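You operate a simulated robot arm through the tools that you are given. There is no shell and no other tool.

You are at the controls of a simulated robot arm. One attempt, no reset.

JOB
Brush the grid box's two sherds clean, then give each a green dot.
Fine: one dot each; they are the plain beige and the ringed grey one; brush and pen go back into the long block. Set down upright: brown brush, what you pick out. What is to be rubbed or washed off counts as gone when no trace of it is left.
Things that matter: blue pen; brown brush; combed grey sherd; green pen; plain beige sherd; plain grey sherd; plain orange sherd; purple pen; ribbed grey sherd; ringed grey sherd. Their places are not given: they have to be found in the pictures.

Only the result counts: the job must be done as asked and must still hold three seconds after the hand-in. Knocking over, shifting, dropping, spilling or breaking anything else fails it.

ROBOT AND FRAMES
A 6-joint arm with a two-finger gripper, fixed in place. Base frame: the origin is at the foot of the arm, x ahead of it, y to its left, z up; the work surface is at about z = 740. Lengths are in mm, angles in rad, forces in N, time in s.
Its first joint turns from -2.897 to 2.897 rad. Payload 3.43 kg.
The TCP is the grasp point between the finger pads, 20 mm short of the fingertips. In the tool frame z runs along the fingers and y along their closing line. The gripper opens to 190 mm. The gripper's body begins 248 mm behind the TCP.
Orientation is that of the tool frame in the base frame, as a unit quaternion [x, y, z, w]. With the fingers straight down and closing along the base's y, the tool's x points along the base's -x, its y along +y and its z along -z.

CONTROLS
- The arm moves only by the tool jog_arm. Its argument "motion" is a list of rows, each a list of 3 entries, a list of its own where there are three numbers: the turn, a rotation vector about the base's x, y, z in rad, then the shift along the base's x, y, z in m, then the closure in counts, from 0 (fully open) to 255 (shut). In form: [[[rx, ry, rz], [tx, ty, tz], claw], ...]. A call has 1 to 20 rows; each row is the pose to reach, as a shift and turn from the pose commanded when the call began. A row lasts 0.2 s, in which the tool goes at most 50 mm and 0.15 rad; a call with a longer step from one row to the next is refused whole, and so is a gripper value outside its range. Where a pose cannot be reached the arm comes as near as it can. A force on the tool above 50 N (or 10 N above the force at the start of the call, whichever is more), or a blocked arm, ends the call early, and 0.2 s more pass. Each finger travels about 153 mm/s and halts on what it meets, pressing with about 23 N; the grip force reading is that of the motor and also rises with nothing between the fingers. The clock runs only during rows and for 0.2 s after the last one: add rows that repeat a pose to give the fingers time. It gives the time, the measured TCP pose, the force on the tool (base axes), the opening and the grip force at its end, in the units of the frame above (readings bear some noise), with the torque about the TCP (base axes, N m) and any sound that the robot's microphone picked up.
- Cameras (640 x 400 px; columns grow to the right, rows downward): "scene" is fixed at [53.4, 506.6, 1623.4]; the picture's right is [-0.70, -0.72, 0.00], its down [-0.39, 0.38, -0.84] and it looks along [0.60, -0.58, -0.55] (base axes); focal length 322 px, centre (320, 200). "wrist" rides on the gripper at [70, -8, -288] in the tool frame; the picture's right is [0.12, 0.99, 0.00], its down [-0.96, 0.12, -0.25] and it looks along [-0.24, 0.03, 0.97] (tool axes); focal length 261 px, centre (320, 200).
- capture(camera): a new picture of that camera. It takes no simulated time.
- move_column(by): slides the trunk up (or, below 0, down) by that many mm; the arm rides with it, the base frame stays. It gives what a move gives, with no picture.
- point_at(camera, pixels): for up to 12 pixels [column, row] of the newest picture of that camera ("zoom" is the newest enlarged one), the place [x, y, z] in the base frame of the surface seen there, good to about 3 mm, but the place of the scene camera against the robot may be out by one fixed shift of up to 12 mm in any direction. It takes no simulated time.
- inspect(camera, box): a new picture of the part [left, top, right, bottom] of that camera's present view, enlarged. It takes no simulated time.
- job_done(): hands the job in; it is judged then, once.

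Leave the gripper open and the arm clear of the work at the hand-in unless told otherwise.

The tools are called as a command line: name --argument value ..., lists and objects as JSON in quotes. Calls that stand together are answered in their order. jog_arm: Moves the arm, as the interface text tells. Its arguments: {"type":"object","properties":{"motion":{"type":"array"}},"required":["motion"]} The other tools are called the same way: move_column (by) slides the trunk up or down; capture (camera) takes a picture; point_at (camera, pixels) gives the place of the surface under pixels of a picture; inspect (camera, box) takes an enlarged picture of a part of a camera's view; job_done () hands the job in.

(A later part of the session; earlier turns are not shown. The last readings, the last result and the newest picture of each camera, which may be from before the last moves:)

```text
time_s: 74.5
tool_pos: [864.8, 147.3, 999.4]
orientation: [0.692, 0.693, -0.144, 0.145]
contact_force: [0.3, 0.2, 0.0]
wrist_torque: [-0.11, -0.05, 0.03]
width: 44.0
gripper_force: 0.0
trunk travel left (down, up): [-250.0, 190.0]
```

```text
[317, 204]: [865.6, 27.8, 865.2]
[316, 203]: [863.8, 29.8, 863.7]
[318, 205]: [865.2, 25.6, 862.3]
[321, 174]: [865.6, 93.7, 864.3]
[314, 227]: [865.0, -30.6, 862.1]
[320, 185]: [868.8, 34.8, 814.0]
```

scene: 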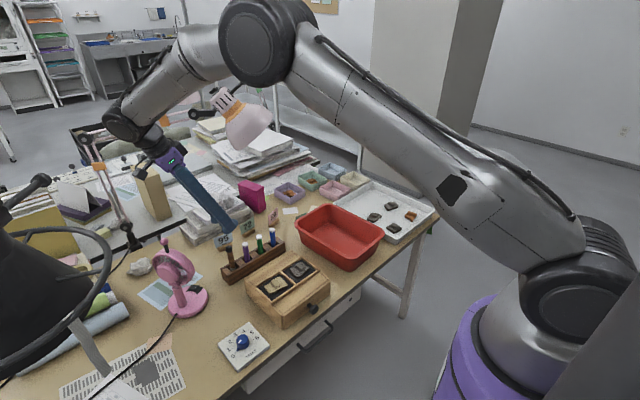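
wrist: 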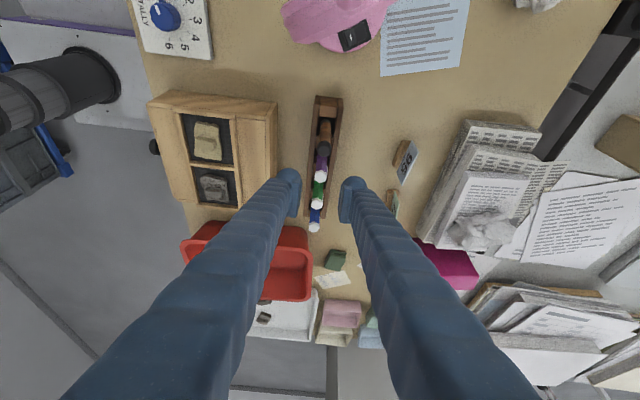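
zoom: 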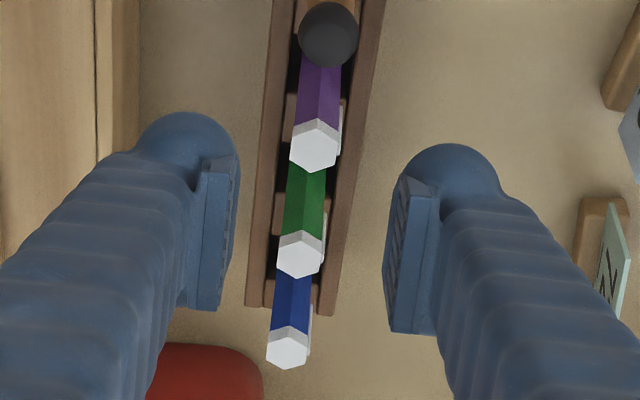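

The lamp's arm is at x ≥ 1077, well away from the wrist. Green pen top centre ≈ (863.5, 29, 864). Moving over it at z ≈ 980, keeping the lean.

jog_arm --motion '[[[0, 0, 0], [0, -0.03, 0], 196], [[0, 0, 0], [-0.0005, -0.06, -0.005], 196], [[0, 0, 0], [-0.001, -0.09, -0.01], 196], [[0, 0, 0], [-0.001, -0.1175, -0.02], 196], [[0, 0, 0], [-0.001, -0.1175, -0.02], 196]]'

capture --camera "scene"

inspect --camera "wrist" --box '[270, 130, 370, 230]'

```text
time_s: 75.7
tool_pos: [863.9, 27.5, 980.2]
orientation: [0.692, 0.693, -0.144, 0.144]
contact_force: [0.1, -0.6, 0.4]
wrist_torque: [0.11, 0.01, -0.01]
width: 43.9
gripper_force: 0.0
trunk travel left (down, up): [-250.0, 190.0]
```

```text
taken
```

scene: 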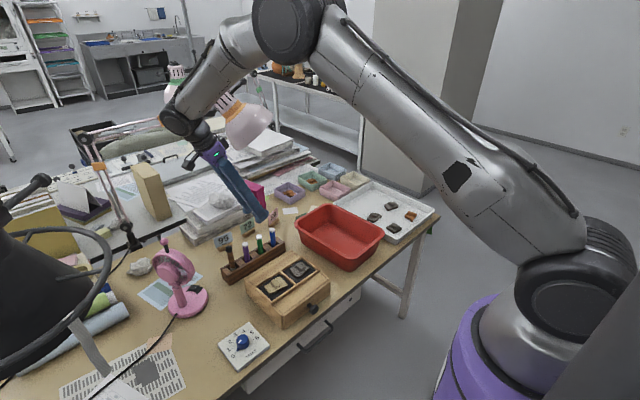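

```text
4.00 times, centred on (320, 180) of wrist
```

zoom: 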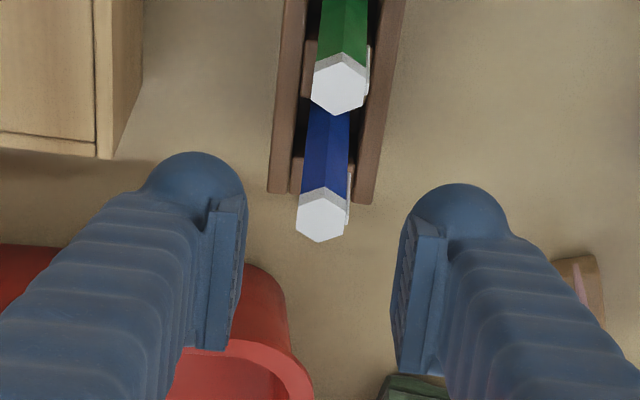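

Well lined up and clear of the lamp. Descending straight down to z ≈ 842, fingers at 44 mm.

jog_arm --motion '[[[0, 0, 0], [0, 0.0008, -0.035], 196], [[0, 0, 0], [0, 0.0008, -0.07], 196], [[0, 0, 0], [0, 0.0008, -0.1], 196], [[0, 0, 0], [0, 0.0008, -0.122], 196], [[0, 0, 0], [0, 0.0008, -0.137], 196], [[0, 0, 0], [0, 0.0008, -0.137], 196]]'

inspect --camera "wrist" --box '[260, 120, 380, 240]'

inspect --camera "scene" --box '[170, 140, 310, 270]'

```text
time_s: 77.1
tool_pos: [862.8, 29.7, 842.8]
orientation: [0.691, 0.693, -0.143, 0.145]
contact_force: [0.1, -0.5, -0.2]
wrist_torque: [-0.04, 0.06, -0.05]
width: 43.6
gripper_force: 0.1
trunk travel left (down, up): [-250.0, 190.0]
```

```text
3.33 times, centred on (320, 180) of wrist
```

zoom: 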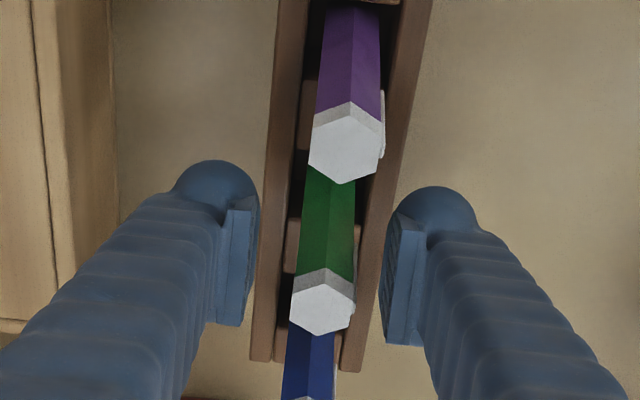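

```text
3.08 times, centred on (240, 205) of scene
```

zoom: 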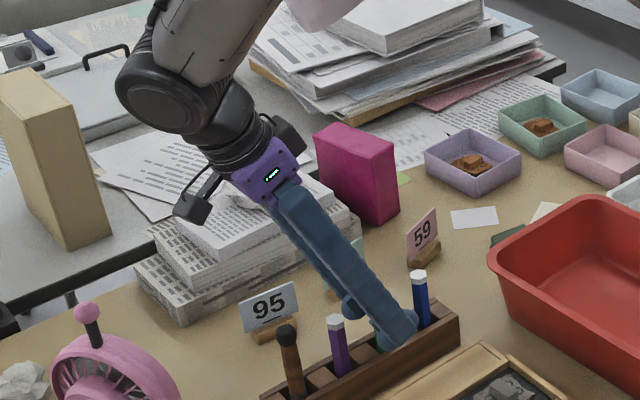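

No contact; the green pen is between the pads. Closing.

jog_arm --motion '[[[0, 0, 0], [0, 0, 0], 215], [[0, 0, 0], [0, 0, 0], 235], [[0, 0, 0], [0, 0, 0], 255], [[0, 0, 0], [0, 0, 0], 255], [[0, 0, 0], [0, 0, 0], 255]]'

inspect --camera "wrist" --box '[260, 120, 380, 240]'

inspect --camera "scene" --box '[216, 220, 296, 280]'

```text
time_s: 78.3
tool_pos: [862.3, 29.5, 842.4]
orientation: [0.691, 0.693, -0.143, 0.145]
contact_force: [1.1, 0.0, 0.9]
wrist_torque: [-0.01, -0.05, -0.02]
width: 17.7
gripper_force: 22.8
trunk travel left (down, up): [-250.0, 190.0]
```

```text
3.33 times, centred on (320, 180) of wrist
```

zoom: 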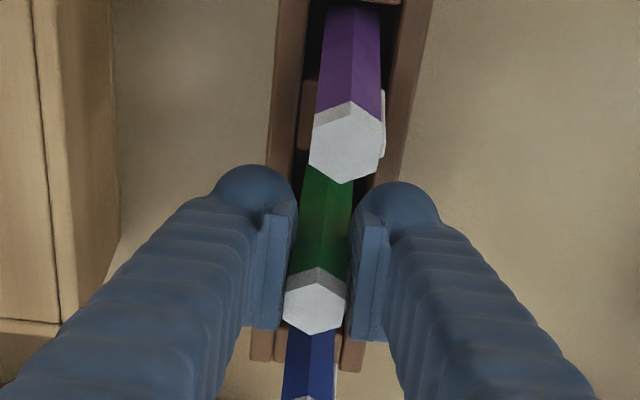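

```text
6.67 times, centred on (256, 250) of scene
```

zoom: 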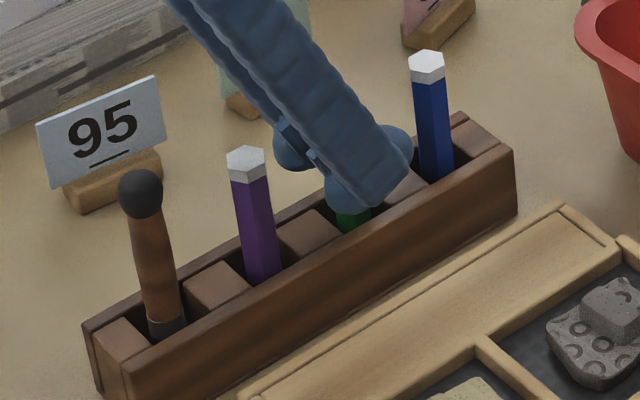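

Gripped, 17.7 mm wide. Lifting straight up 140 mm.

jog_arm --motion '[[[0, 0, 0], [0, 0, 0.01], 255], [[0, 0, 0], [0, 0, 0.03], 255], [[0, 0, 0], [0, 0, 0.06], 255], [[0, 0, 0], [0, 0, 0.1], 255], [[0, 0, 0], [0, 0, 0.14], 255], [[0, 0, 0], [0, 0, 0.14], 255]]'

inspect --camera "scene" --box '[216, 190, 296, 280]'

inspect --camera "wrist" --box '[260, 120, 380, 240]'

```text
time_s: 79.7
tool_pos: [863.4, 30.7, 981.6]
orientation: [0.692, 0.693, -0.144, 0.145]
contact_force: [-0.2, -0.5, -0.4]
wrist_torque: [0.04, -0.01, 0.02]
width: 17.6
gripper_force: 22.8
trunk travel left (down, up): [-250.0, 190.0]
```

```text
4.44 times, centred on (256, 235) of scene
```

zoom: 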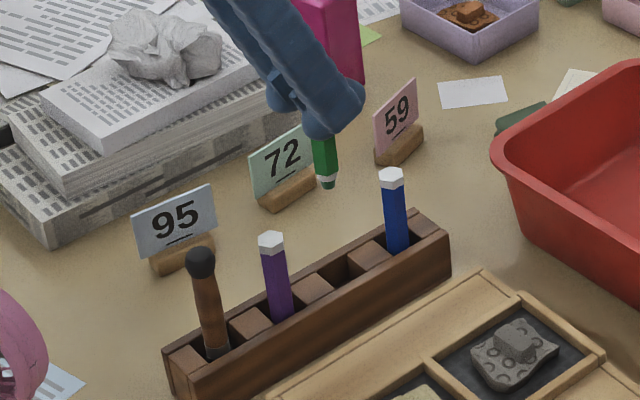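

```text
3.33 times, centred on (320, 180) of wrist
```

zoom: 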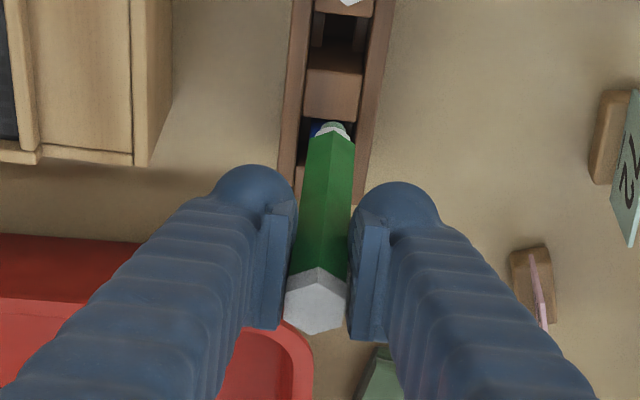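

Pen is up, its tip at about (327, 187) of the enlarged scene view. Measuring the tip.

inspect --camera "scene" --box '[240, 200, 304, 240]'

point_at --camera "zoom" --pixels '[[312, 200], [315, 240], [318, 260], [320, 268], [320, 272], [310, 220], [325, 250]]'

```text
10.00 times, centred on (272, 220) of scene
```

zoom: 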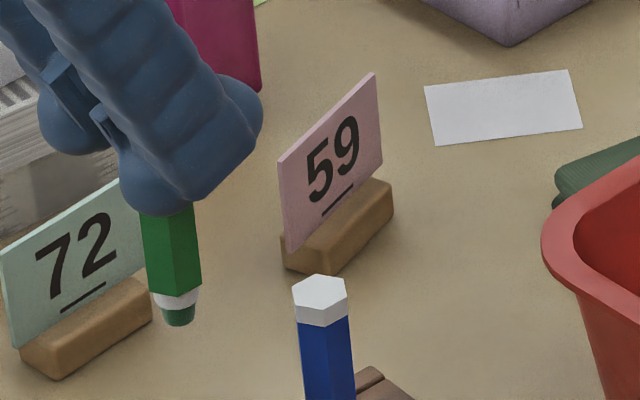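

```text
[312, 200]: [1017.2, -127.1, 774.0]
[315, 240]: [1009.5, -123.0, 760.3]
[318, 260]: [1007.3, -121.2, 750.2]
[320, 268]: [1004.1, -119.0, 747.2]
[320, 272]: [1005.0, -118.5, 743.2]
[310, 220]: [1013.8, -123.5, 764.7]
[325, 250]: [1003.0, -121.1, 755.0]
```

point_at --camera "zoom" --pixels '[[170, 240], [175, 280], [178, 300], [180, 312], [181, 320], [181, 325], [168, 318], [190, 316]]'

inspect --camera "wrist" --box '[300, 140, 340, 180]'

point_at --camera "zoom" --pixels '[[340, 160], [345, 180], [350, 140], [330, 200], [300, 180]]'

```text
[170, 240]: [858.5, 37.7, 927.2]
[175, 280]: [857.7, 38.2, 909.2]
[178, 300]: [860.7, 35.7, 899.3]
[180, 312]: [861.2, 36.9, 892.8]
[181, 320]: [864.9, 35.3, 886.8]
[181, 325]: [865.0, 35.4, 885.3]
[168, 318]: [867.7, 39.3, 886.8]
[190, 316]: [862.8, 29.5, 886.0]
```

```text
10.00 times, centred on (320, 160) of wrist
```

zoom: 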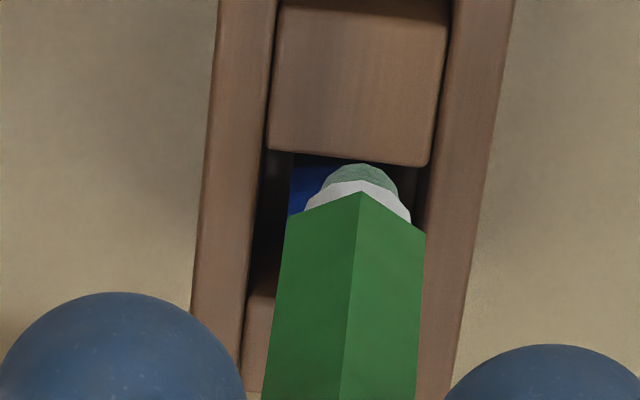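

```text
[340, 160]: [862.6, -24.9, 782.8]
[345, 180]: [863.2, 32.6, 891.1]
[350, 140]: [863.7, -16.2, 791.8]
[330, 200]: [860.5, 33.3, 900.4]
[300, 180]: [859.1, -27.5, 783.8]
```

The pen tip is ≈ 98 mm below the TCP and almost straight. Carrying it over the +y part of the beige sherd (662, 127), tip at ≈ 860.

jog_arm --motion '[[[0, 0, 0], [-0.035, 0.016, 0], 255], [[0, 0, 0], [-0.07, 0.032, 0], 255], [[0, 0, 0], [-0.105, 0.048, 0], 255], [[0, 0, 0], [-0.14, 0.064, 0], 255], [[0, 0, 0], [-0.175, 0.08, 0], 255], [[0, 0, 0], [-0.2014, 0.0965, -0.01], 255], [[0, 0, 0], [-0.2014, 0.0965, -0.023], 255], [[0, 0, 0], [-0.2014, 0.0965, -0.023], 255]]'

capture --camera "wrist"

inspect --camera "scene" --box '[240, 250, 320, 300]'

```text
time_s: 81.5
tool_pos: [661.5, 124.7, 960.2]
orientation: [0.692, 0.693, -0.144, 0.144]
contact_force: [-0.2, -0.2, 0.3]
wrist_torque: [0.05, 0.02, -0.02]
width: 17.8
gripper_force: 22.8
trunk travel left (down, up): [-250.0, 190.0]
```

```text
taken
```

wrist: 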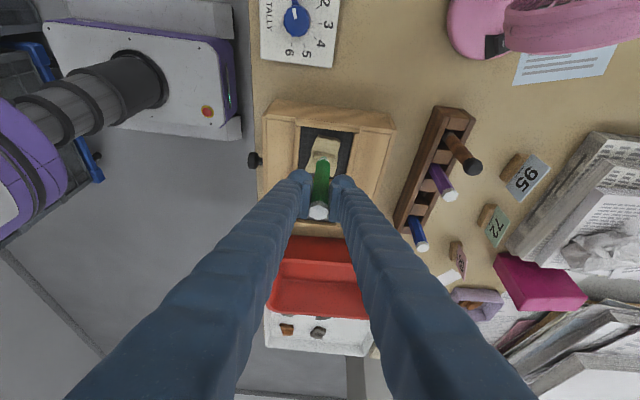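

```text
8.00 times, centred on (280, 275) of scene
```

zoom: 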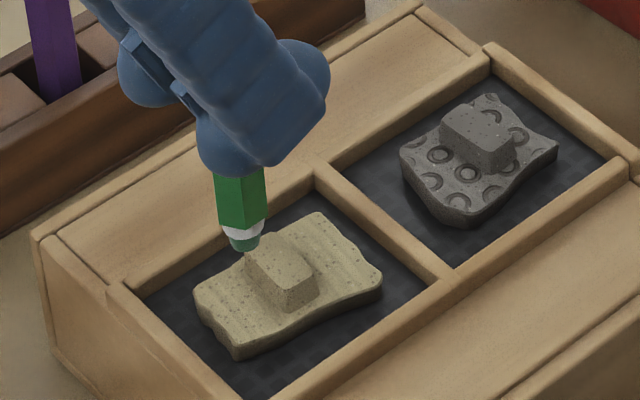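

I'll check the exact positions of the sherd and the pen tip from the wrist view.

inspect --camera "wrist" --box '[280, 120, 360, 220]'

inspect --camera "wrist" --box '[296, 125, 360, 165]'

point_at --camera "zoom" --pixels '[[180, 130], [200, 170], [250, 130], [330, 150], [420, 200], [400, 160], [250, 220], [180, 300], [280, 200], [150, 200], [380, 250], [290, 330]]'

```text
4.00 times, centred on (320, 170) of wrist
```

zoom: 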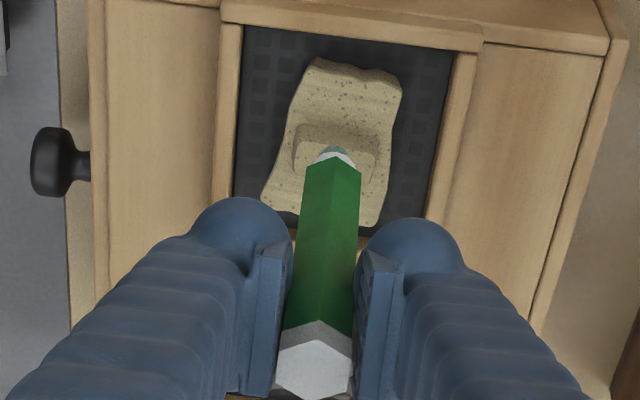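

```text
10.00 times, centred on (328, 145) of wrist
```

zoom: 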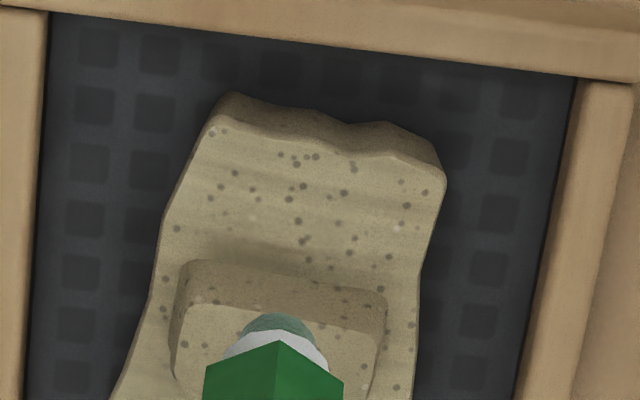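

```text
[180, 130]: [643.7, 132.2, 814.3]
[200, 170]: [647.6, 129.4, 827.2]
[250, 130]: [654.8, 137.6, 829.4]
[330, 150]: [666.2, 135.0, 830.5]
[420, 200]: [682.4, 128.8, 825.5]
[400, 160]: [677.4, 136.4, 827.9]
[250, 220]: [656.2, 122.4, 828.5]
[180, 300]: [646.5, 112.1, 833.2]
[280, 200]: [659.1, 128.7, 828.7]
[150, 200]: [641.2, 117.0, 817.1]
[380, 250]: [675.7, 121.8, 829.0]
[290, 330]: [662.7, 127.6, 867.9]
```

Tip is at about (661, 126.5, 863); the free plate part spans y 117–140, x 647–680. I'll shift (+1, +3.5) mm and lower 28 mm, leaving about 5 mm.

jog_arm --motion '[[[0, 0, 0], [0.001, 0.0035, 0], 255], [[0, 0, 0], [0.001, 0.0035, -0.012], 255], [[0, 0, 0], [0.001, 0.0035, -0.022], 255], [[0, 0, 0], [0.001, 0.0035, -0.028], 255], [[0, 0, 0], [0.001, 0.0035, -0.028], 255]]'

inspect --camera "scene" --box '[250, 265, 298, 295]'

inspect --camera "wrist" --box '[296, 125, 360, 165]'

```text
time_s: 82.7
tool_pos: [662.7, 129.0, 932.6]
orientation: [0.691, 0.694, -0.144, 0.145]
contact_force: [0.3, 0.9, -1.0]
wrist_torque: [-0.03, -0.01, -0.01]
width: 17.7
gripper_force: 23.2
trunk travel left (down, up): [-250.0, 190.0]
```

```text
13.33 times, centred on (274, 280) of scene
```

zoom: 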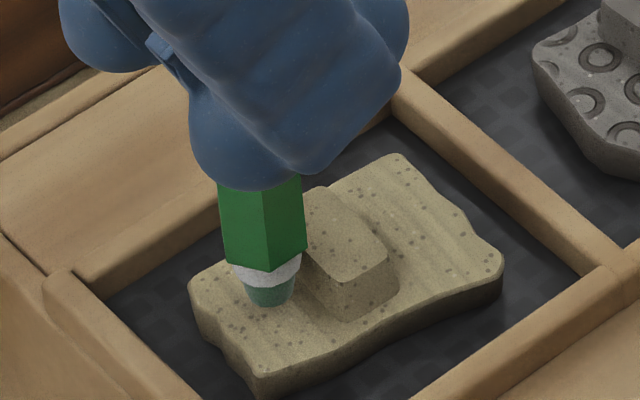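

```text
10.00 times, centred on (328, 145) of wrist
```

zoom: 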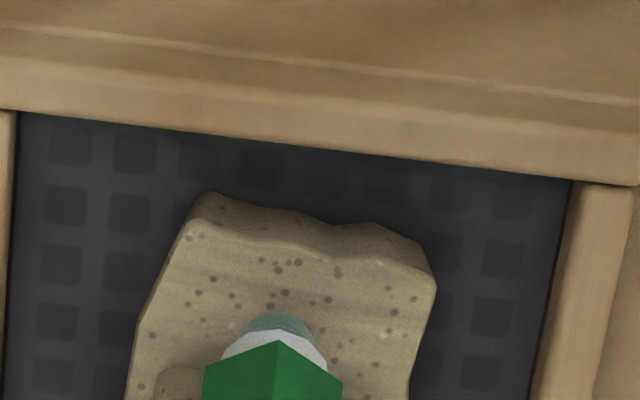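

The tip is a few mm above the plate, clear of the lug. Lowering 3 mm.

jog_arm --motion '[[[0, 0, 0], [0, 0, -0.0015], 255], [[0, 0, 0], [0, 0, -0.003], 255]]'

inspect --camera "scene" --box '[250, 265, 298, 295]'

```text
time_s: 83.3
tool_pos: [663.2, 129.4, 929.2]
orientation: [0.692, 0.693, -0.143, 0.144]
contact_force: [0.8, 0.2, -0.4]
wrist_torque: [0.0, 0.0, 0.01]
width: 17.8
gripper_force: 22.9
trunk travel left (down, up): [-250.0, 190.0]
```

```text
13.33 times, centred on (274, 280) of scene
```

zoom: 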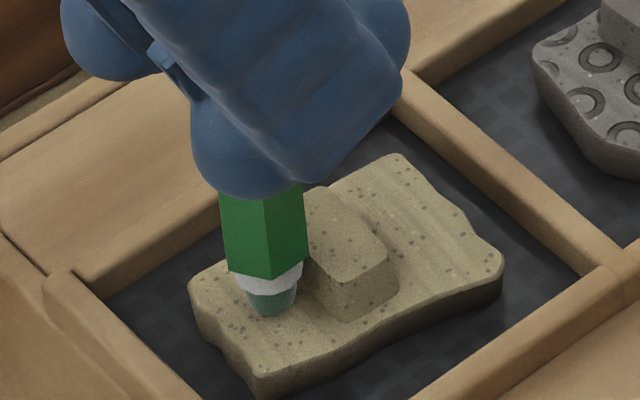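

No contact yet. Lowering 1.5 mm more.

jog_arm --motion '[[[0, 0, 0], [0, 0, -0.0008], 255], [[0, 0, 0], [0, 0, -0.0015], 255]]'

```text
time_s: 83.9
tool_pos: [664.1, 128.4, 927.7]
orientation: [0.692, 0.693, -0.144, 0.143]
contact_force: [0.3, 0.0, -0.4]
wrist_torque: [0.0, -0.01, 0.01]
width: 17.6
gripper_force: 22.5
trunk travel left (down, up): [-250.0, 190.0]
```

Still free. Another 1.5 mm.

jog_arm --motion '[[[0, 0, 0], [0, 0, -0.0008], 255], [[0, 0, 0], [0, 0, -0.0015], 255]]'

```text
time_s: 84.5
tool_pos: [662.6, 129.5, 925.9]
orientation: [0.692, 0.693, -0.143, 0.144]
contact_force: [-0.3, -0.4, 1.1]
wrist_torque: [0.01, -0.02, 0.04]
width: 17.7
gripper_force: 23.0
trunk travel left (down, up): [-250.0, 190.0]
```

Force reads 1.1 N, maybe first touch. Lowering 0.8 mm more.

jog_arm --motion '[[[0, 0, 0], [0, 0, -0.0008], 255], [[0, 0, 0], [0, 0, -0.0008], 255]]'

inspect --camera "scene" --box '[250, 265, 298, 295]'

```text
time_s: 85.1
tool_pos: [663.2, 129.9, 925.7]
orientation: [0.693, 0.692, -0.144, 0.144]
contact_force: [0.6, -0.1, 6.1]
wrist_torque: [-0.02, 0.0, 0.01]
width: 17.7
gripper_force: 23.1
trunk travel left (down, up): [-250.0, 190.0]
```

```text
13.33 times, centred on (274, 280) of scene
```

zoom: 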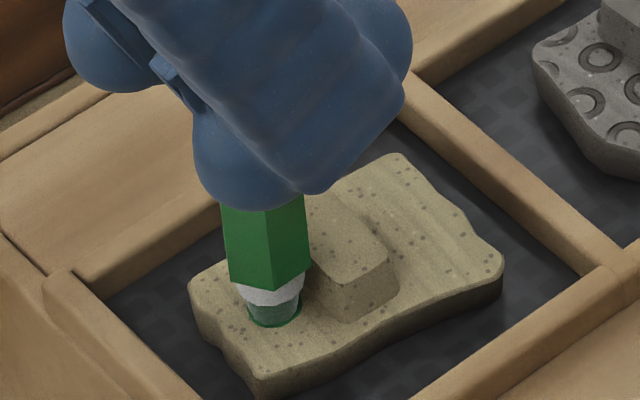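

Touching with 6.1 N and green shows at the tip's foot. Lifting straight up.

jog_arm --motion '[[[0, 0, 0], [0, 0, 0.005], 255], [[0, 0, 0], [0, 0, 0.02], 255], [[0, 0, 0], [0, 0, 0.045], 255], [[0, 0, 0], [0, 0, 0.045], 255]]'

inspect --camera "scene" --box '[250, 265, 298, 295]'

inspect --camera "wrist" --box '[280, 120, 360, 220]'

```text
time_s: 86.1
tool_pos: [663.6, 129.4, 970.4]
orientation: [0.691, 0.693, -0.144, 0.144]
contact_force: [-0.1, 0.3, -0.5]
wrist_torque: [0.03, 0.0, 0.01]
width: 17.8
gripper_force: 23.2
trunk travel left (down, up): [-250.0, 190.0]
```

```text
13.33 times, centred on (274, 280) of scene
```

zoom: 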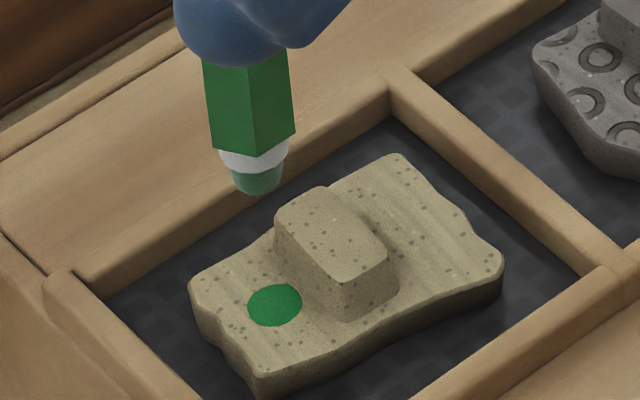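

```text
4.00 times, centred on (320, 170) of wrist
```

zoom: 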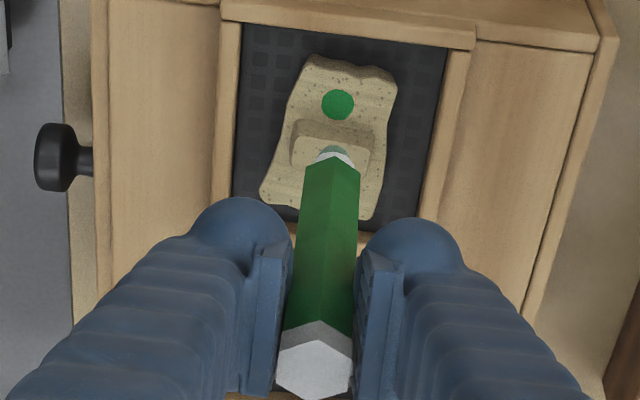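

One clean green dot on the beige sherd. Now over the ringed sherd's +y part (661, 24.5).

jog_arm --motion '[[[0, 0, 0], [0, -0.035, 0.005], 255], [[0, 0, 0], [-0.001, -0.07, 0.005], 255], [[0, 0, 0], [-0.0025, -0.105, 0.0], 255], [[0, 0, 0], [-0.0025, -0.105, -0.01], 255], [[0, 0, 0], [-0.0025, -0.105, -0.01], 255]]'

inspect --camera "scene" --box '[274, 250, 330, 285]'

inspect --camera "wrist" --box '[288, 115, 368, 165]'

point_at --camera "zoom" --pixels '[[300, 280], [260, 200], [320, 170], [380, 200], [240, 260], [400, 260], [300, 230], [180, 200], [310, 120], [330, 150], [420, 190], [320, 260]]'

```text
time_s: 87.3
tool_pos: [659.8, 25.7, 959.5]
orientation: [0.692, 0.692, -0.144, 0.144]
contact_force: [-0.7, 0.8, -0.5]
wrist_torque: [-0.08, 0.0, 0.0]
width: 17.7
gripper_force: 22.8
trunk travel left (down, up): [-250.0, 190.0]
```

```text
11.43 times, centred on (302, 268) of scene
```

zoom: 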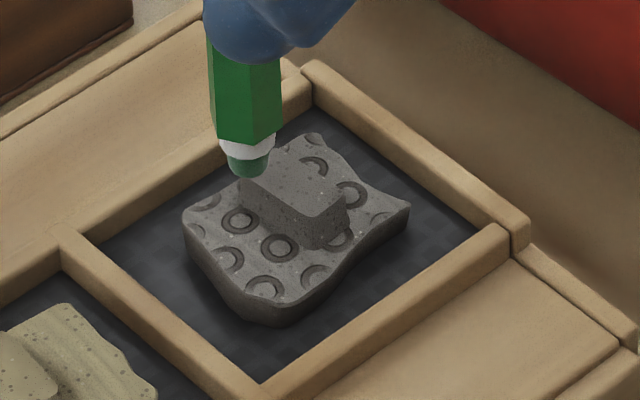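

```text
8.00 times, centred on (328, 140) of wrist
```

zoom: 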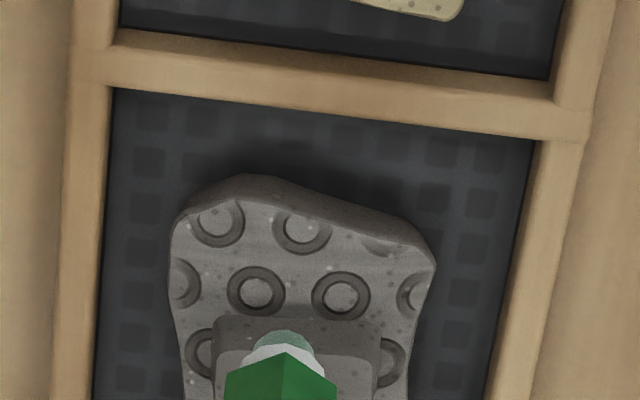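

```text
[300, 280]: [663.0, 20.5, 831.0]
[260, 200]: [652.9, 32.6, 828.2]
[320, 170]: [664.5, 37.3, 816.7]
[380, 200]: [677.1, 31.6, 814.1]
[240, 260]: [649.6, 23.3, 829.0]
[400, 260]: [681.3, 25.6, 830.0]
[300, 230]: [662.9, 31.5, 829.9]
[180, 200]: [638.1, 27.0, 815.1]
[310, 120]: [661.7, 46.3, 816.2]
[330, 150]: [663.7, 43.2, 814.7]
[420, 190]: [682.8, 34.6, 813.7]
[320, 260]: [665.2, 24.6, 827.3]
```

The free band on the ringed plate is y ≈ 15–36; the tip is at about (660, 27). Shift +2 mm in x and lower 28 mm (contact earlier was at TCP z ≈ 926).

jog_arm --motion '[[[0, 0, 0], [0.002, 0, 0], 255], [[0, 0, 0], [0.002, 0, -0.012], 255], [[0, 0, 0], [0.002, 0, -0.022], 255], [[0, 0, 0], [0.002, 0, -0.028], 255], [[0, 0, 0], [0.002, 0, -0.028], 255]]'

inspect --camera "scene" --box '[274, 250, 330, 285]'

inspect --camera "wrist" --box '[288, 115, 368, 165]'

```text
time_s: 88.5
tool_pos: [662.5, 24.3, 933.0]
orientation: [0.691, 0.693, -0.144, 0.144]
contact_force: [-0.1, 0.5, -1.0]
wrist_torque: [-0.02, -0.01, 0.0]
width: 17.6
gripper_force: 23.6
trunk travel left (down, up): [-250.0, 190.0]
```

```text
11.43 times, centred on (302, 268) of scene
```

zoom: 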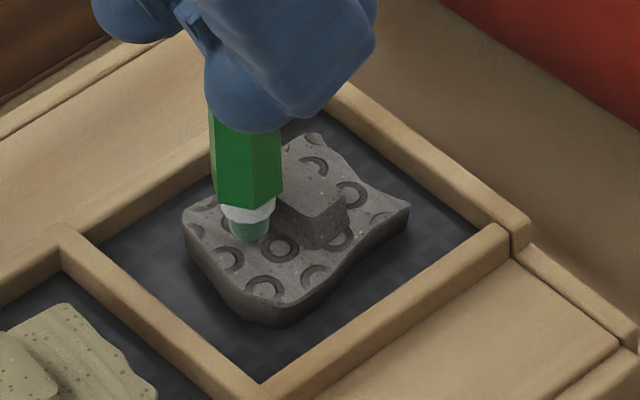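

```text
8.00 times, centred on (328, 140) of wrist
```

zoom: 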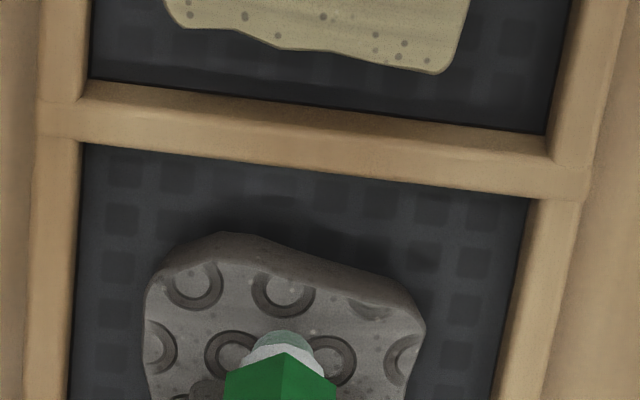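

Close above the plate. Nudging 1.5 mm away from the lug (+y) and lowering 4.5 mm.

jog_arm --motion '[[[0, 0, 0], [0, 0.0015, -0.001], 255], [[0, 0, 0], [0, 0.0015, -0.003], 255], [[0, 0, 0], [0, 0.0015, -0.0045], 255], [[0, 0, 0], [0, 0.0015, -0.0045], 255]]'

inspect --camera "scene" --box '[274, 250, 330, 285]'

```text
time_s: 89.5
tool_pos: [661.9, 25.6, 928.2]
orientation: [0.692, 0.693, -0.143, 0.144]
contact_force: [0.8, -0.7, -0.2]
wrist_torque: [0.06, 0.0, -0.03]
width: 17.8
gripper_force: 23.2
trunk travel left (down, up): [-250.0, 190.0]
```

```text
11.43 times, centred on (302, 268) of scene
```

zoom: 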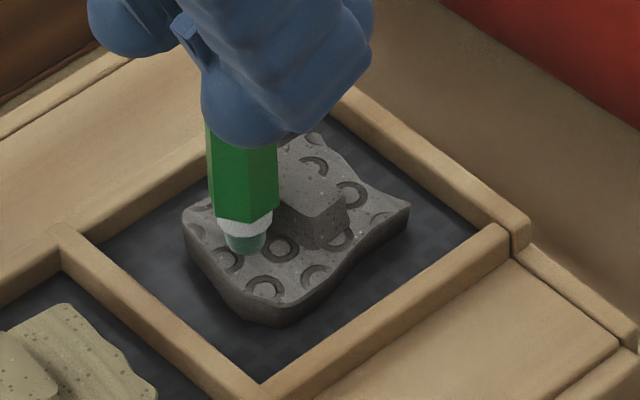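

No contact yet; 1.5 mm more.

jog_arm --motion '[[[0, 0, 0], [0, 0, -0.0008], 255], [[0, 0, 0], [0, 0, -0.0015], 255]]'

```text
time_s: 90.1
tool_pos: [661.9, 25.2, 925.3]
orientation: [0.692, 0.693, -0.144, 0.144]
contact_force: [-0.5, 0.4, 0.4]
wrist_torque: [-0.01, 0.01, 0.0]
width: 17.7
gripper_force: 22.8
trunk travel left (down, up): [-250.0, 190.0]
```

Still none; another 1.2 mm.

jog_arm --motion '[[[0, 0, 0], [0, 0, -0.0006], 255], [[0, 0, 0], [0, 0, -0.0012], 255]]'

inspect --camera "scene" --box '[274, 250, 330, 285]'

```text
time_s: 90.7
tool_pos: [662.9, 25.7, 925.6]
orientation: [0.693, 0.692, -0.144, 0.144]
contact_force: [-1.0, 3.0, 11.1]
wrist_torque: [0.41, 0.03, -0.05]
width: 17.7
gripper_force: 22.7
trunk travel left (down, up): [-250.0, 190.0]
```

```text
11.43 times, centred on (302, 268) of scene
```

zoom: 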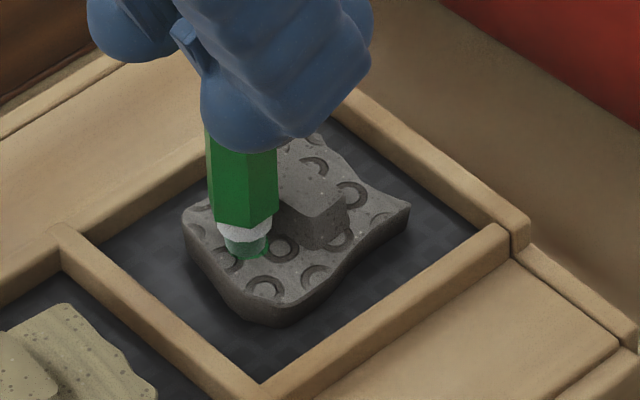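

Contact 11 N and green ink shows at the foot (near (262, 252)). Lifting straight up.

jog_arm --motion '[[[0, 0, 0], [0, 0, 0.005], 255], [[0, 0, 0], [0, 0, 0.02], 255], [[0, 0, 0], [0, 0, 0.045], 255], [[0, 0, 0], [0, 0, 0.058], 255], [[0, 0, 0], [0, 0, 0.058], 255]]'

inspect --camera "scene" --box '[250, 245, 330, 295]'

inspect --camera "wrist" --box '[280, 100, 360, 220]'

```text
time_s: 91.9
tool_pos: [662.5, 24.7, 983.8]
orientation: [0.692, 0.692, -0.145, 0.145]
contact_force: [0.0, 0.1, -1.1]
wrist_torque: [-0.03, 0.0, -0.01]
width: 17.6
gripper_force: 23.1
trunk travel left (down, up): [-250.0, 190.0]
```

```text
8.00 times, centred on (290, 270) of scene
```

zoom: 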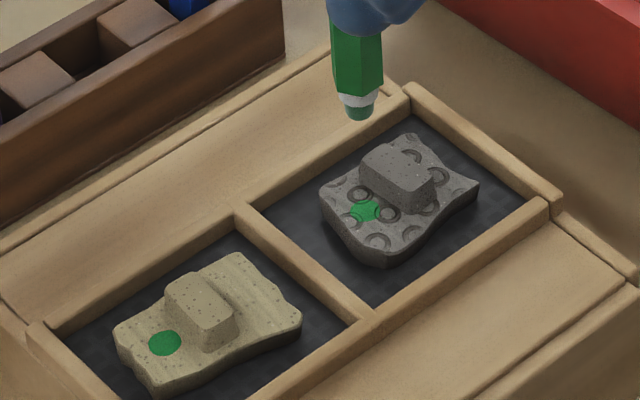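

```text
3.33 times, centred on (320, 160) of wrist
```

zoom: 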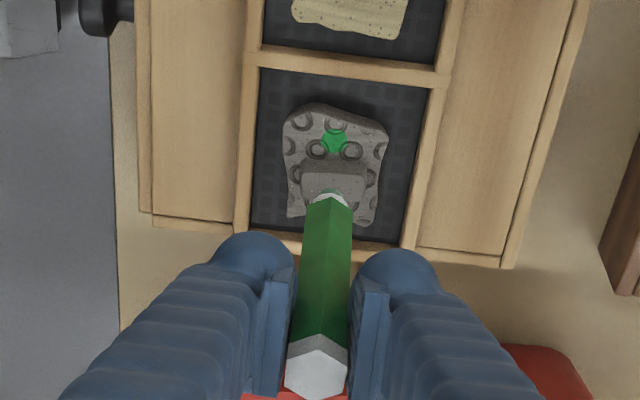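

One dot on each sherd. Now I'll carry the pen back over its slot at (863, 30), same height.

jog_arm --motion '[[[0, 0, 0], [0.04, 0.0007, 0], 255], [[0, 0, 0], [0.08, 0.0014, 0], 255], [[0, 0, 0], [0.12, 0.0021, 0], 255], [[0, 0, 0], [0.16, 0.0028, 0], 255], [[0, 0, 0], [0.2009, 0.0035, 0], 255], [[0, 0, 0], [0.2009, 0.0035, 0], 255], [[0, 0, 0], [0.2009, 0.0035, -0.04], 255], [[0, 0, 0], [0.2009, 0.0035, -0.075], 255], [[0, 0, 0], [0.2009, 0.0035, -0.075], 255]]'

inspect --camera "scene" --box '[226, 215, 306, 275]'

inspect --camera "wrist" --box '[270, 120, 370, 220]'

```text
time_s: 93.9
tool_pos: [864.5, 29.8, 907.8]
orientation: [0.692, 0.693, -0.144, 0.144]
contact_force: [0.0, -0.1, -0.5]
wrist_torque: [0.01, -0.01, 0.01]
width: 17.3
gripper_force: 22.8
trunk travel left (down, up): [-250.0, 190.0]
```

```text
6.67 times, centred on (266, 245) of scene
```

zoom: 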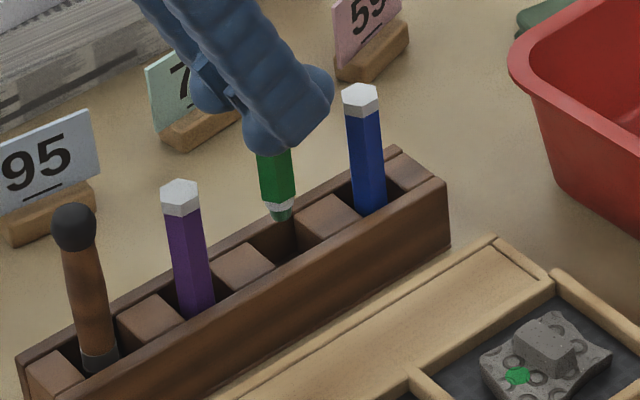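

```text
4.00 times, centred on (320, 170) of wrist
```

zoom: 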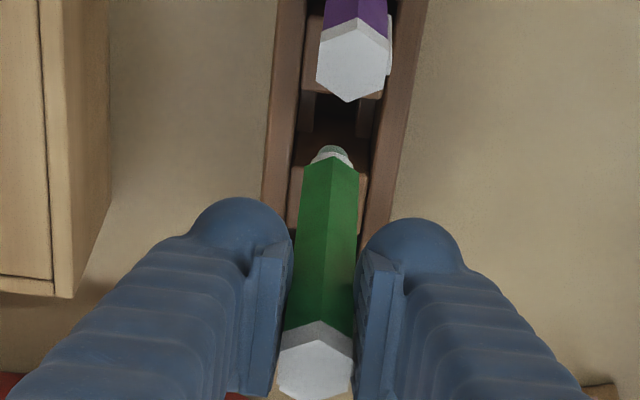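

The tip is right above its slot. Lowering 58 mm more into it.

jog_arm --motion '[[[0, 0, 0], [0, 0, -0.01], 255], [[0, 0, 0], [0, 0, -0.022], 255], [[0, 0, 0], [0, 0, -0.034], 255], [[0, 0, 0], [0, 0, -0.046], 255], [[0, 0, 0], [0, 0, -0.058], 255], [[0, 0, 0], [0, 0, -0.06], 255]]'

inspect --camera "scene" --box '[226, 215, 306, 275]'

```text
time_s: 95.3
tool_pos: [863.5, 29.8, 847.7]
orientation: [0.691, 0.693, -0.144, 0.144]
contact_force: [-0.3, -0.6, -0.5]
wrist_torque: [0.01, 0.0, 0.03]
width: 17.5
gripper_force: 23.2
trunk travel left (down, up): [-250.0, 190.0]
```

```text
6.67 times, centred on (266, 245) of scene
```

zoom: 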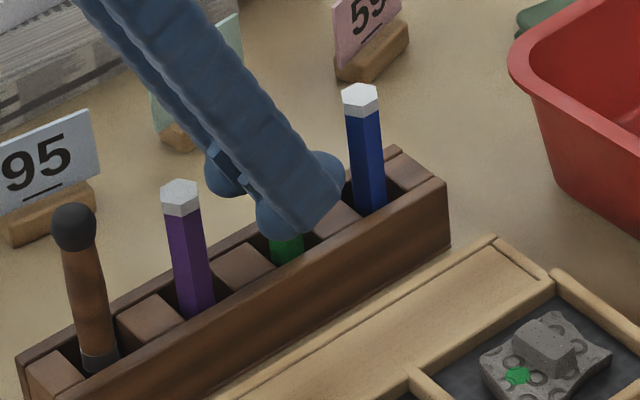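

In the slot, no side contact. Lowering the last ~5 mm to feel the floor.

jog_arm --motion '[[[0, 0, 0], [0, 0, -0.002], 255], [[0, 0, 0], [0, 0, -0.004], 255], [[0, 0, 0], [0, 0, -0.005], 255], [[0, 0, 0], [0, 0, -0.005], 255]]'

```text
time_s: 96.3
tool_pos: [864.2, 29.7, 844.3]
orientation: [0.691, 0.693, -0.144, 0.145]
contact_force: [-0.1, 0.1, 0.5]
wrist_torque: [0.01, 0.02, 0.0]
width: 17.8
gripper_force: 23.2
trunk travel left (down, up): [-250.0, 190.0]
```

jog_arm --motion '[[[0, 0, 0], [0, 0, -0.001], 255], [[0, 0, 0], [0, 0, -0.002], 255], [[0, 0, 0], [0, 0, -0.002], 255]]'

```text
time_s: 97.1
tool_pos: [863.4, 30.2, 841.4]
orientation: [0.692, 0.692, -0.143, 0.145]
contact_force: [1.3, 2.2, 13.9]
wrist_torque: [0.1, -0.04, 0.0]
width: 17.7
gripper_force: 23.4
trunk travel left (down, up): [-250.0, 190.0]
```

Floor felt (13.9 N). Easing up 1.5 mm and opening to 44 mm.

jog_arm --motion '[[[0, 0, 0], [0, 0, 0.0015], 255], [[0, 0, 0], [0, 0, 0.0015], 240], [[0, 0, 0], [0, 0, 0.0015], 225], [[0, 0, 0], [0, 0, 0.0015], 196], [[0, 0, 0], [0, 0, 0.0015], 196]]'

inspect --camera "wrist" --box '[270, 120, 370, 220]'

inspect --camera "scene" --box '[226, 215, 306, 275]'

```text
time_s: 98.3
tool_pos: [862.1, 28.4, 842.0]
orientation: [0.692, 0.693, -0.143, 0.144]
contact_force: [0.1, 1.4, 0.1]
wrist_torque: [0.02, -0.04, -0.01]
width: 43.8
gripper_force: 0.1
trunk travel left (down, up): [-250.0, 190.0]
```

```text
4.00 times, centred on (320, 170) of wrist
```

zoom: 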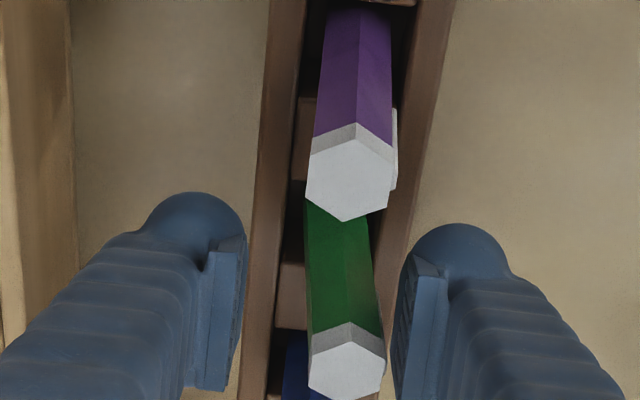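

```text
6.67 times, centred on (266, 245) of scene
```

zoom: 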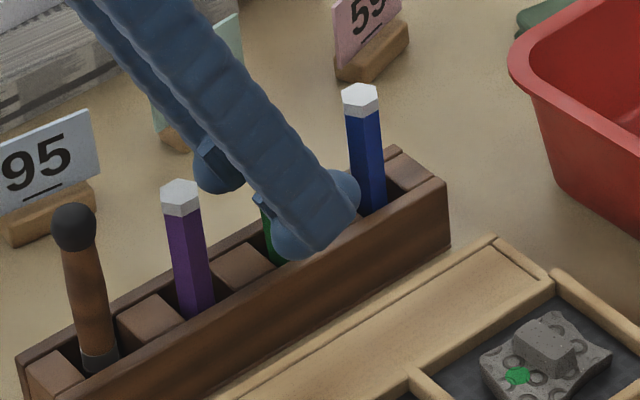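

Released; the pen seems to lean very slightly to +x. I'll retract straight up with a 2 mm +x bias and look.

jog_arm --motion '[[[0, 0, 0], [0.003, 0, 0], 190], [[0, 0, 0], [0.003, 0, 0.02], 190], [[0, 0, 0], [0.003, 0, 0.06], 190], [[0, 0, 0], [0.003, 0, 0.1], 190], [[0, 0, 0], [0.003, 0, 0.14], 190], [[0, 0, 0], [0.003, 0, 0.14], 190]]'

inspect --camera "scene" --box '[216, 220, 296, 280]'

inspect --camera "wrist" --box '[270, 120, 370, 220]'

```text
time_s: 99.7
tool_pos: [866.7, 29.3, 981.7]
orientation: [0.691, 0.693, -0.144, 0.145]
contact_force: [-0.6, -0.6, -0.4]
wrist_torque: [-0.02, 0.02, 0.02]
width: 48.5
gripper_force: 0.0
trunk travel left (down, up): [-250.0, 190.0]
```

```text
6.67 times, centred on (256, 250) of scene
```

zoom: 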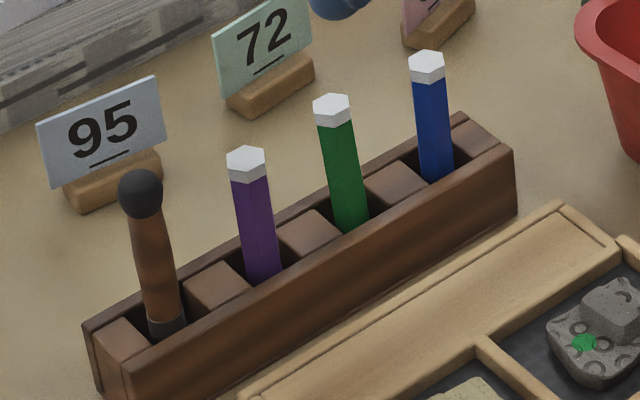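

```text
4.00 times, centred on (320, 170) of wrist
```

zoom: 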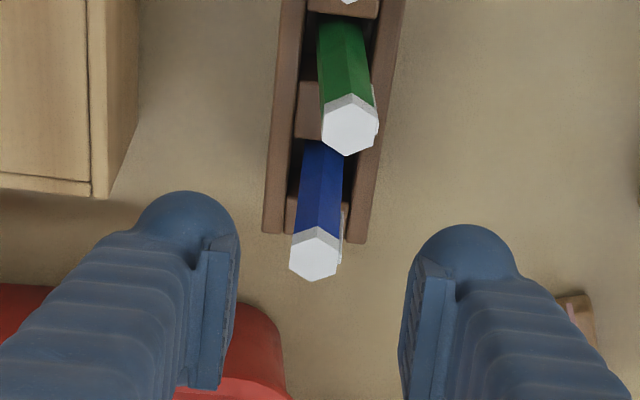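

Green pen stands in its slot with only a slight lean (~3°). Checking the tops' places against the blue pen.

point_at --camera "zoom" --pixels '[[348, 130], [315, 258], [345, 60], [320, 180], [350, 90], [335, 30]]'

inspect --camera "wrist" --box '[300, 110, 350, 170]'

```text
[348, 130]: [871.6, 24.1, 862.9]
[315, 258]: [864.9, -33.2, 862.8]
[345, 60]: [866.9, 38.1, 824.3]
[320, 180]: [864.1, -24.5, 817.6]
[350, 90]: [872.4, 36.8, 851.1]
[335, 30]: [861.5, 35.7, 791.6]
```

```text
6.67 times, centred on (325, 140) of wrist
```

zoom: 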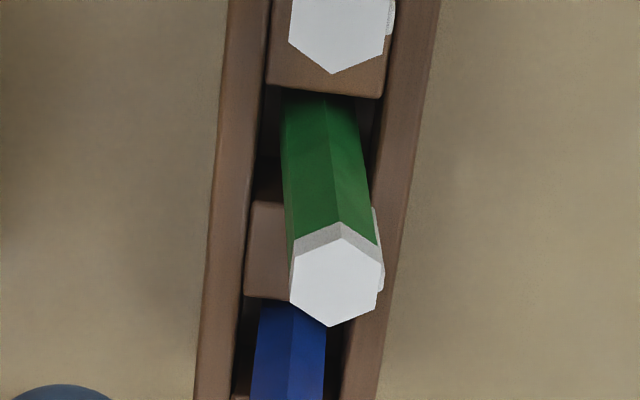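

The pen's top sits at (871.6, 24.5), i.e. about 6° lean against the slot wall. I'll regrip it to straighten it and release it more gently. Descending around it again.

jog_arm --motion '[[[0, 0, 0], [0, -0.001, -0.035], 190], [[0, 0, 0], [0, -0.001, -0.07], 190], [[0, 0, 0], [0, -0.001, -0.1], 190], [[0, 0, 0], [0, -0.001, -0.122], 190], [[0, 0, 0], [0, -0.001, -0.138], 190], [[0, 0, 0], [0, -0.001, -0.138], 190]]'

inspect --camera "wrist" --box '[270, 120, 370, 220]'

```text
time_s: 101.1
tool_pos: [866.0, 28.0, 844.3]
orientation: [0.692, 0.693, -0.143, 0.143]
contact_force: [0.2, 0.1, -0.2]
wrist_torque: [0.01, 0.02, 0.0]
width: 48.4
gripper_force: 0.0
trunk travel left (down, up): [-250.0, 190.0]
```

```text
4.00 times, centred on (320, 170) of wrist
```

zoom: 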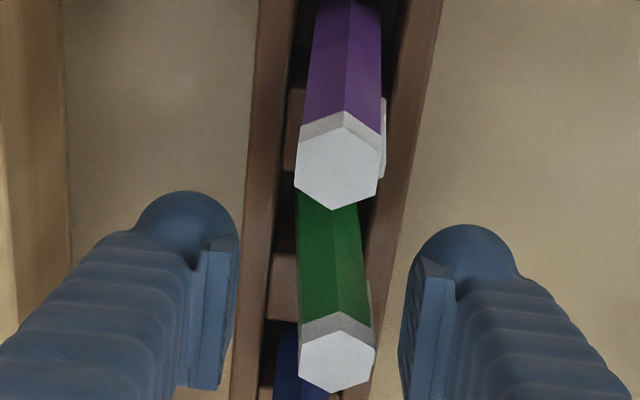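

Fingers are around it, no contact. Closing slowly with a 2 mm shift to -x to bring it upright.

jog_arm --motion '[[[0, 0, 0], [-0.002, 0, 0], 200], [[0, 0, 0], [-0.002, 0, 0], 210], [[0, 0, 0], [-0.002, 0, 0], 218], [[0, 0, 0], [-0.002, 0, 0], 224], [[0, 0, 0], [-0.002, 0, 0], 230], [[0, 0, 0], [-0.002, 0, 0], 240], [[0, 0, 0], [-0.002, 0, 0], 255], [[0, 0, 0], [-0.002, 0, 0], 255]]'

inspect --camera "wrist" --box '[270, 120, 370, 220]'

inspect --camera "scene" --box '[216, 220, 296, 280]'

```text
time_s: 102.9
tool_pos: [863.7, 27.8, 844.6]
orientation: [0.692, 0.693, -0.144, 0.144]
contact_force: [0.0, -0.3, 0.6]
wrist_torque: [0.0, -0.01, 0.0]
width: 17.7
gripper_force: 22.7
trunk travel left (down, up): [-250.0, 190.0]
```

```text
4.00 times, centred on (320, 170) of wrist
```

zoom: 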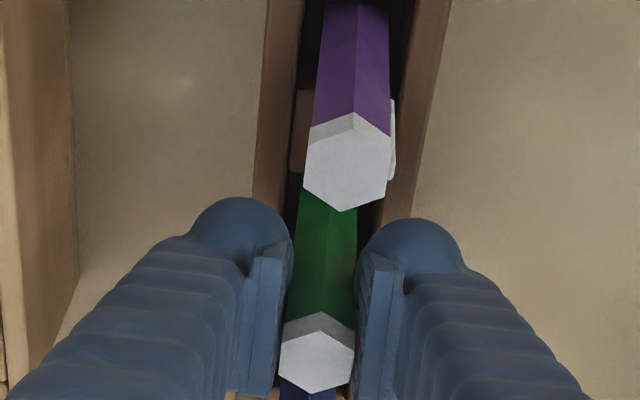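

```text
6.67 times, centred on (256, 250) of scene
```

zoom: 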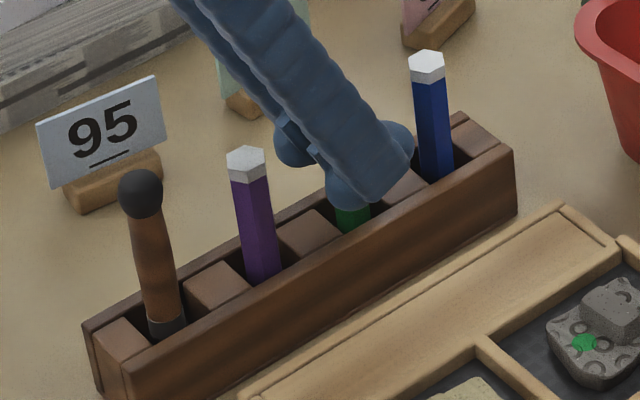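

Gripped and straight in x. Checking its lean in y by measuring points along it.

inspect --camera "wrist" --box '[295, 160, 345, 222]'

point_at --camera "zoom" --pixels '[[310, 340], [310, 355], [320, 100], [320, 150], [320, 200], [322, 250], [355, 60], [360, 90]]'

```text
6.45 times, centred on (320, 191) of wrist
```

zoom: 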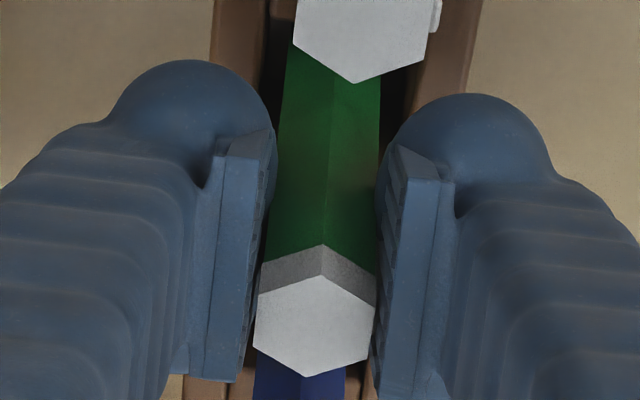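

```text
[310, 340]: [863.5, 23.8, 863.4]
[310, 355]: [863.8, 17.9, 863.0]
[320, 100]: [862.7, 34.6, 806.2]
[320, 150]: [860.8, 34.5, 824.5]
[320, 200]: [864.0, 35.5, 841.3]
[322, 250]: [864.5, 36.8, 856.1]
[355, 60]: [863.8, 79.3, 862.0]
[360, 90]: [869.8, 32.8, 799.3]
```

Nearly vertical. Lowering 1 mm to feel whether its tip stands on the floor.

jog_arm --motion '[[[0, 0, 0], [0, 0, -0.001], 255], [[0, 0, 0], [0, 0, -0.001], 255]]'

```text
time_s: 103.5
tool_pos: [863.4, 27.2, 843.9]
orientation: [0.692, 0.692, -0.143, 0.145]
contact_force: [0.7, 0.8, 6.0]
wrist_torque: [0.06, 0.05, -0.02]
width: 17.5
gripper_force: 23.3
trunk travel left (down, up): [-250.0, 190.0]
```

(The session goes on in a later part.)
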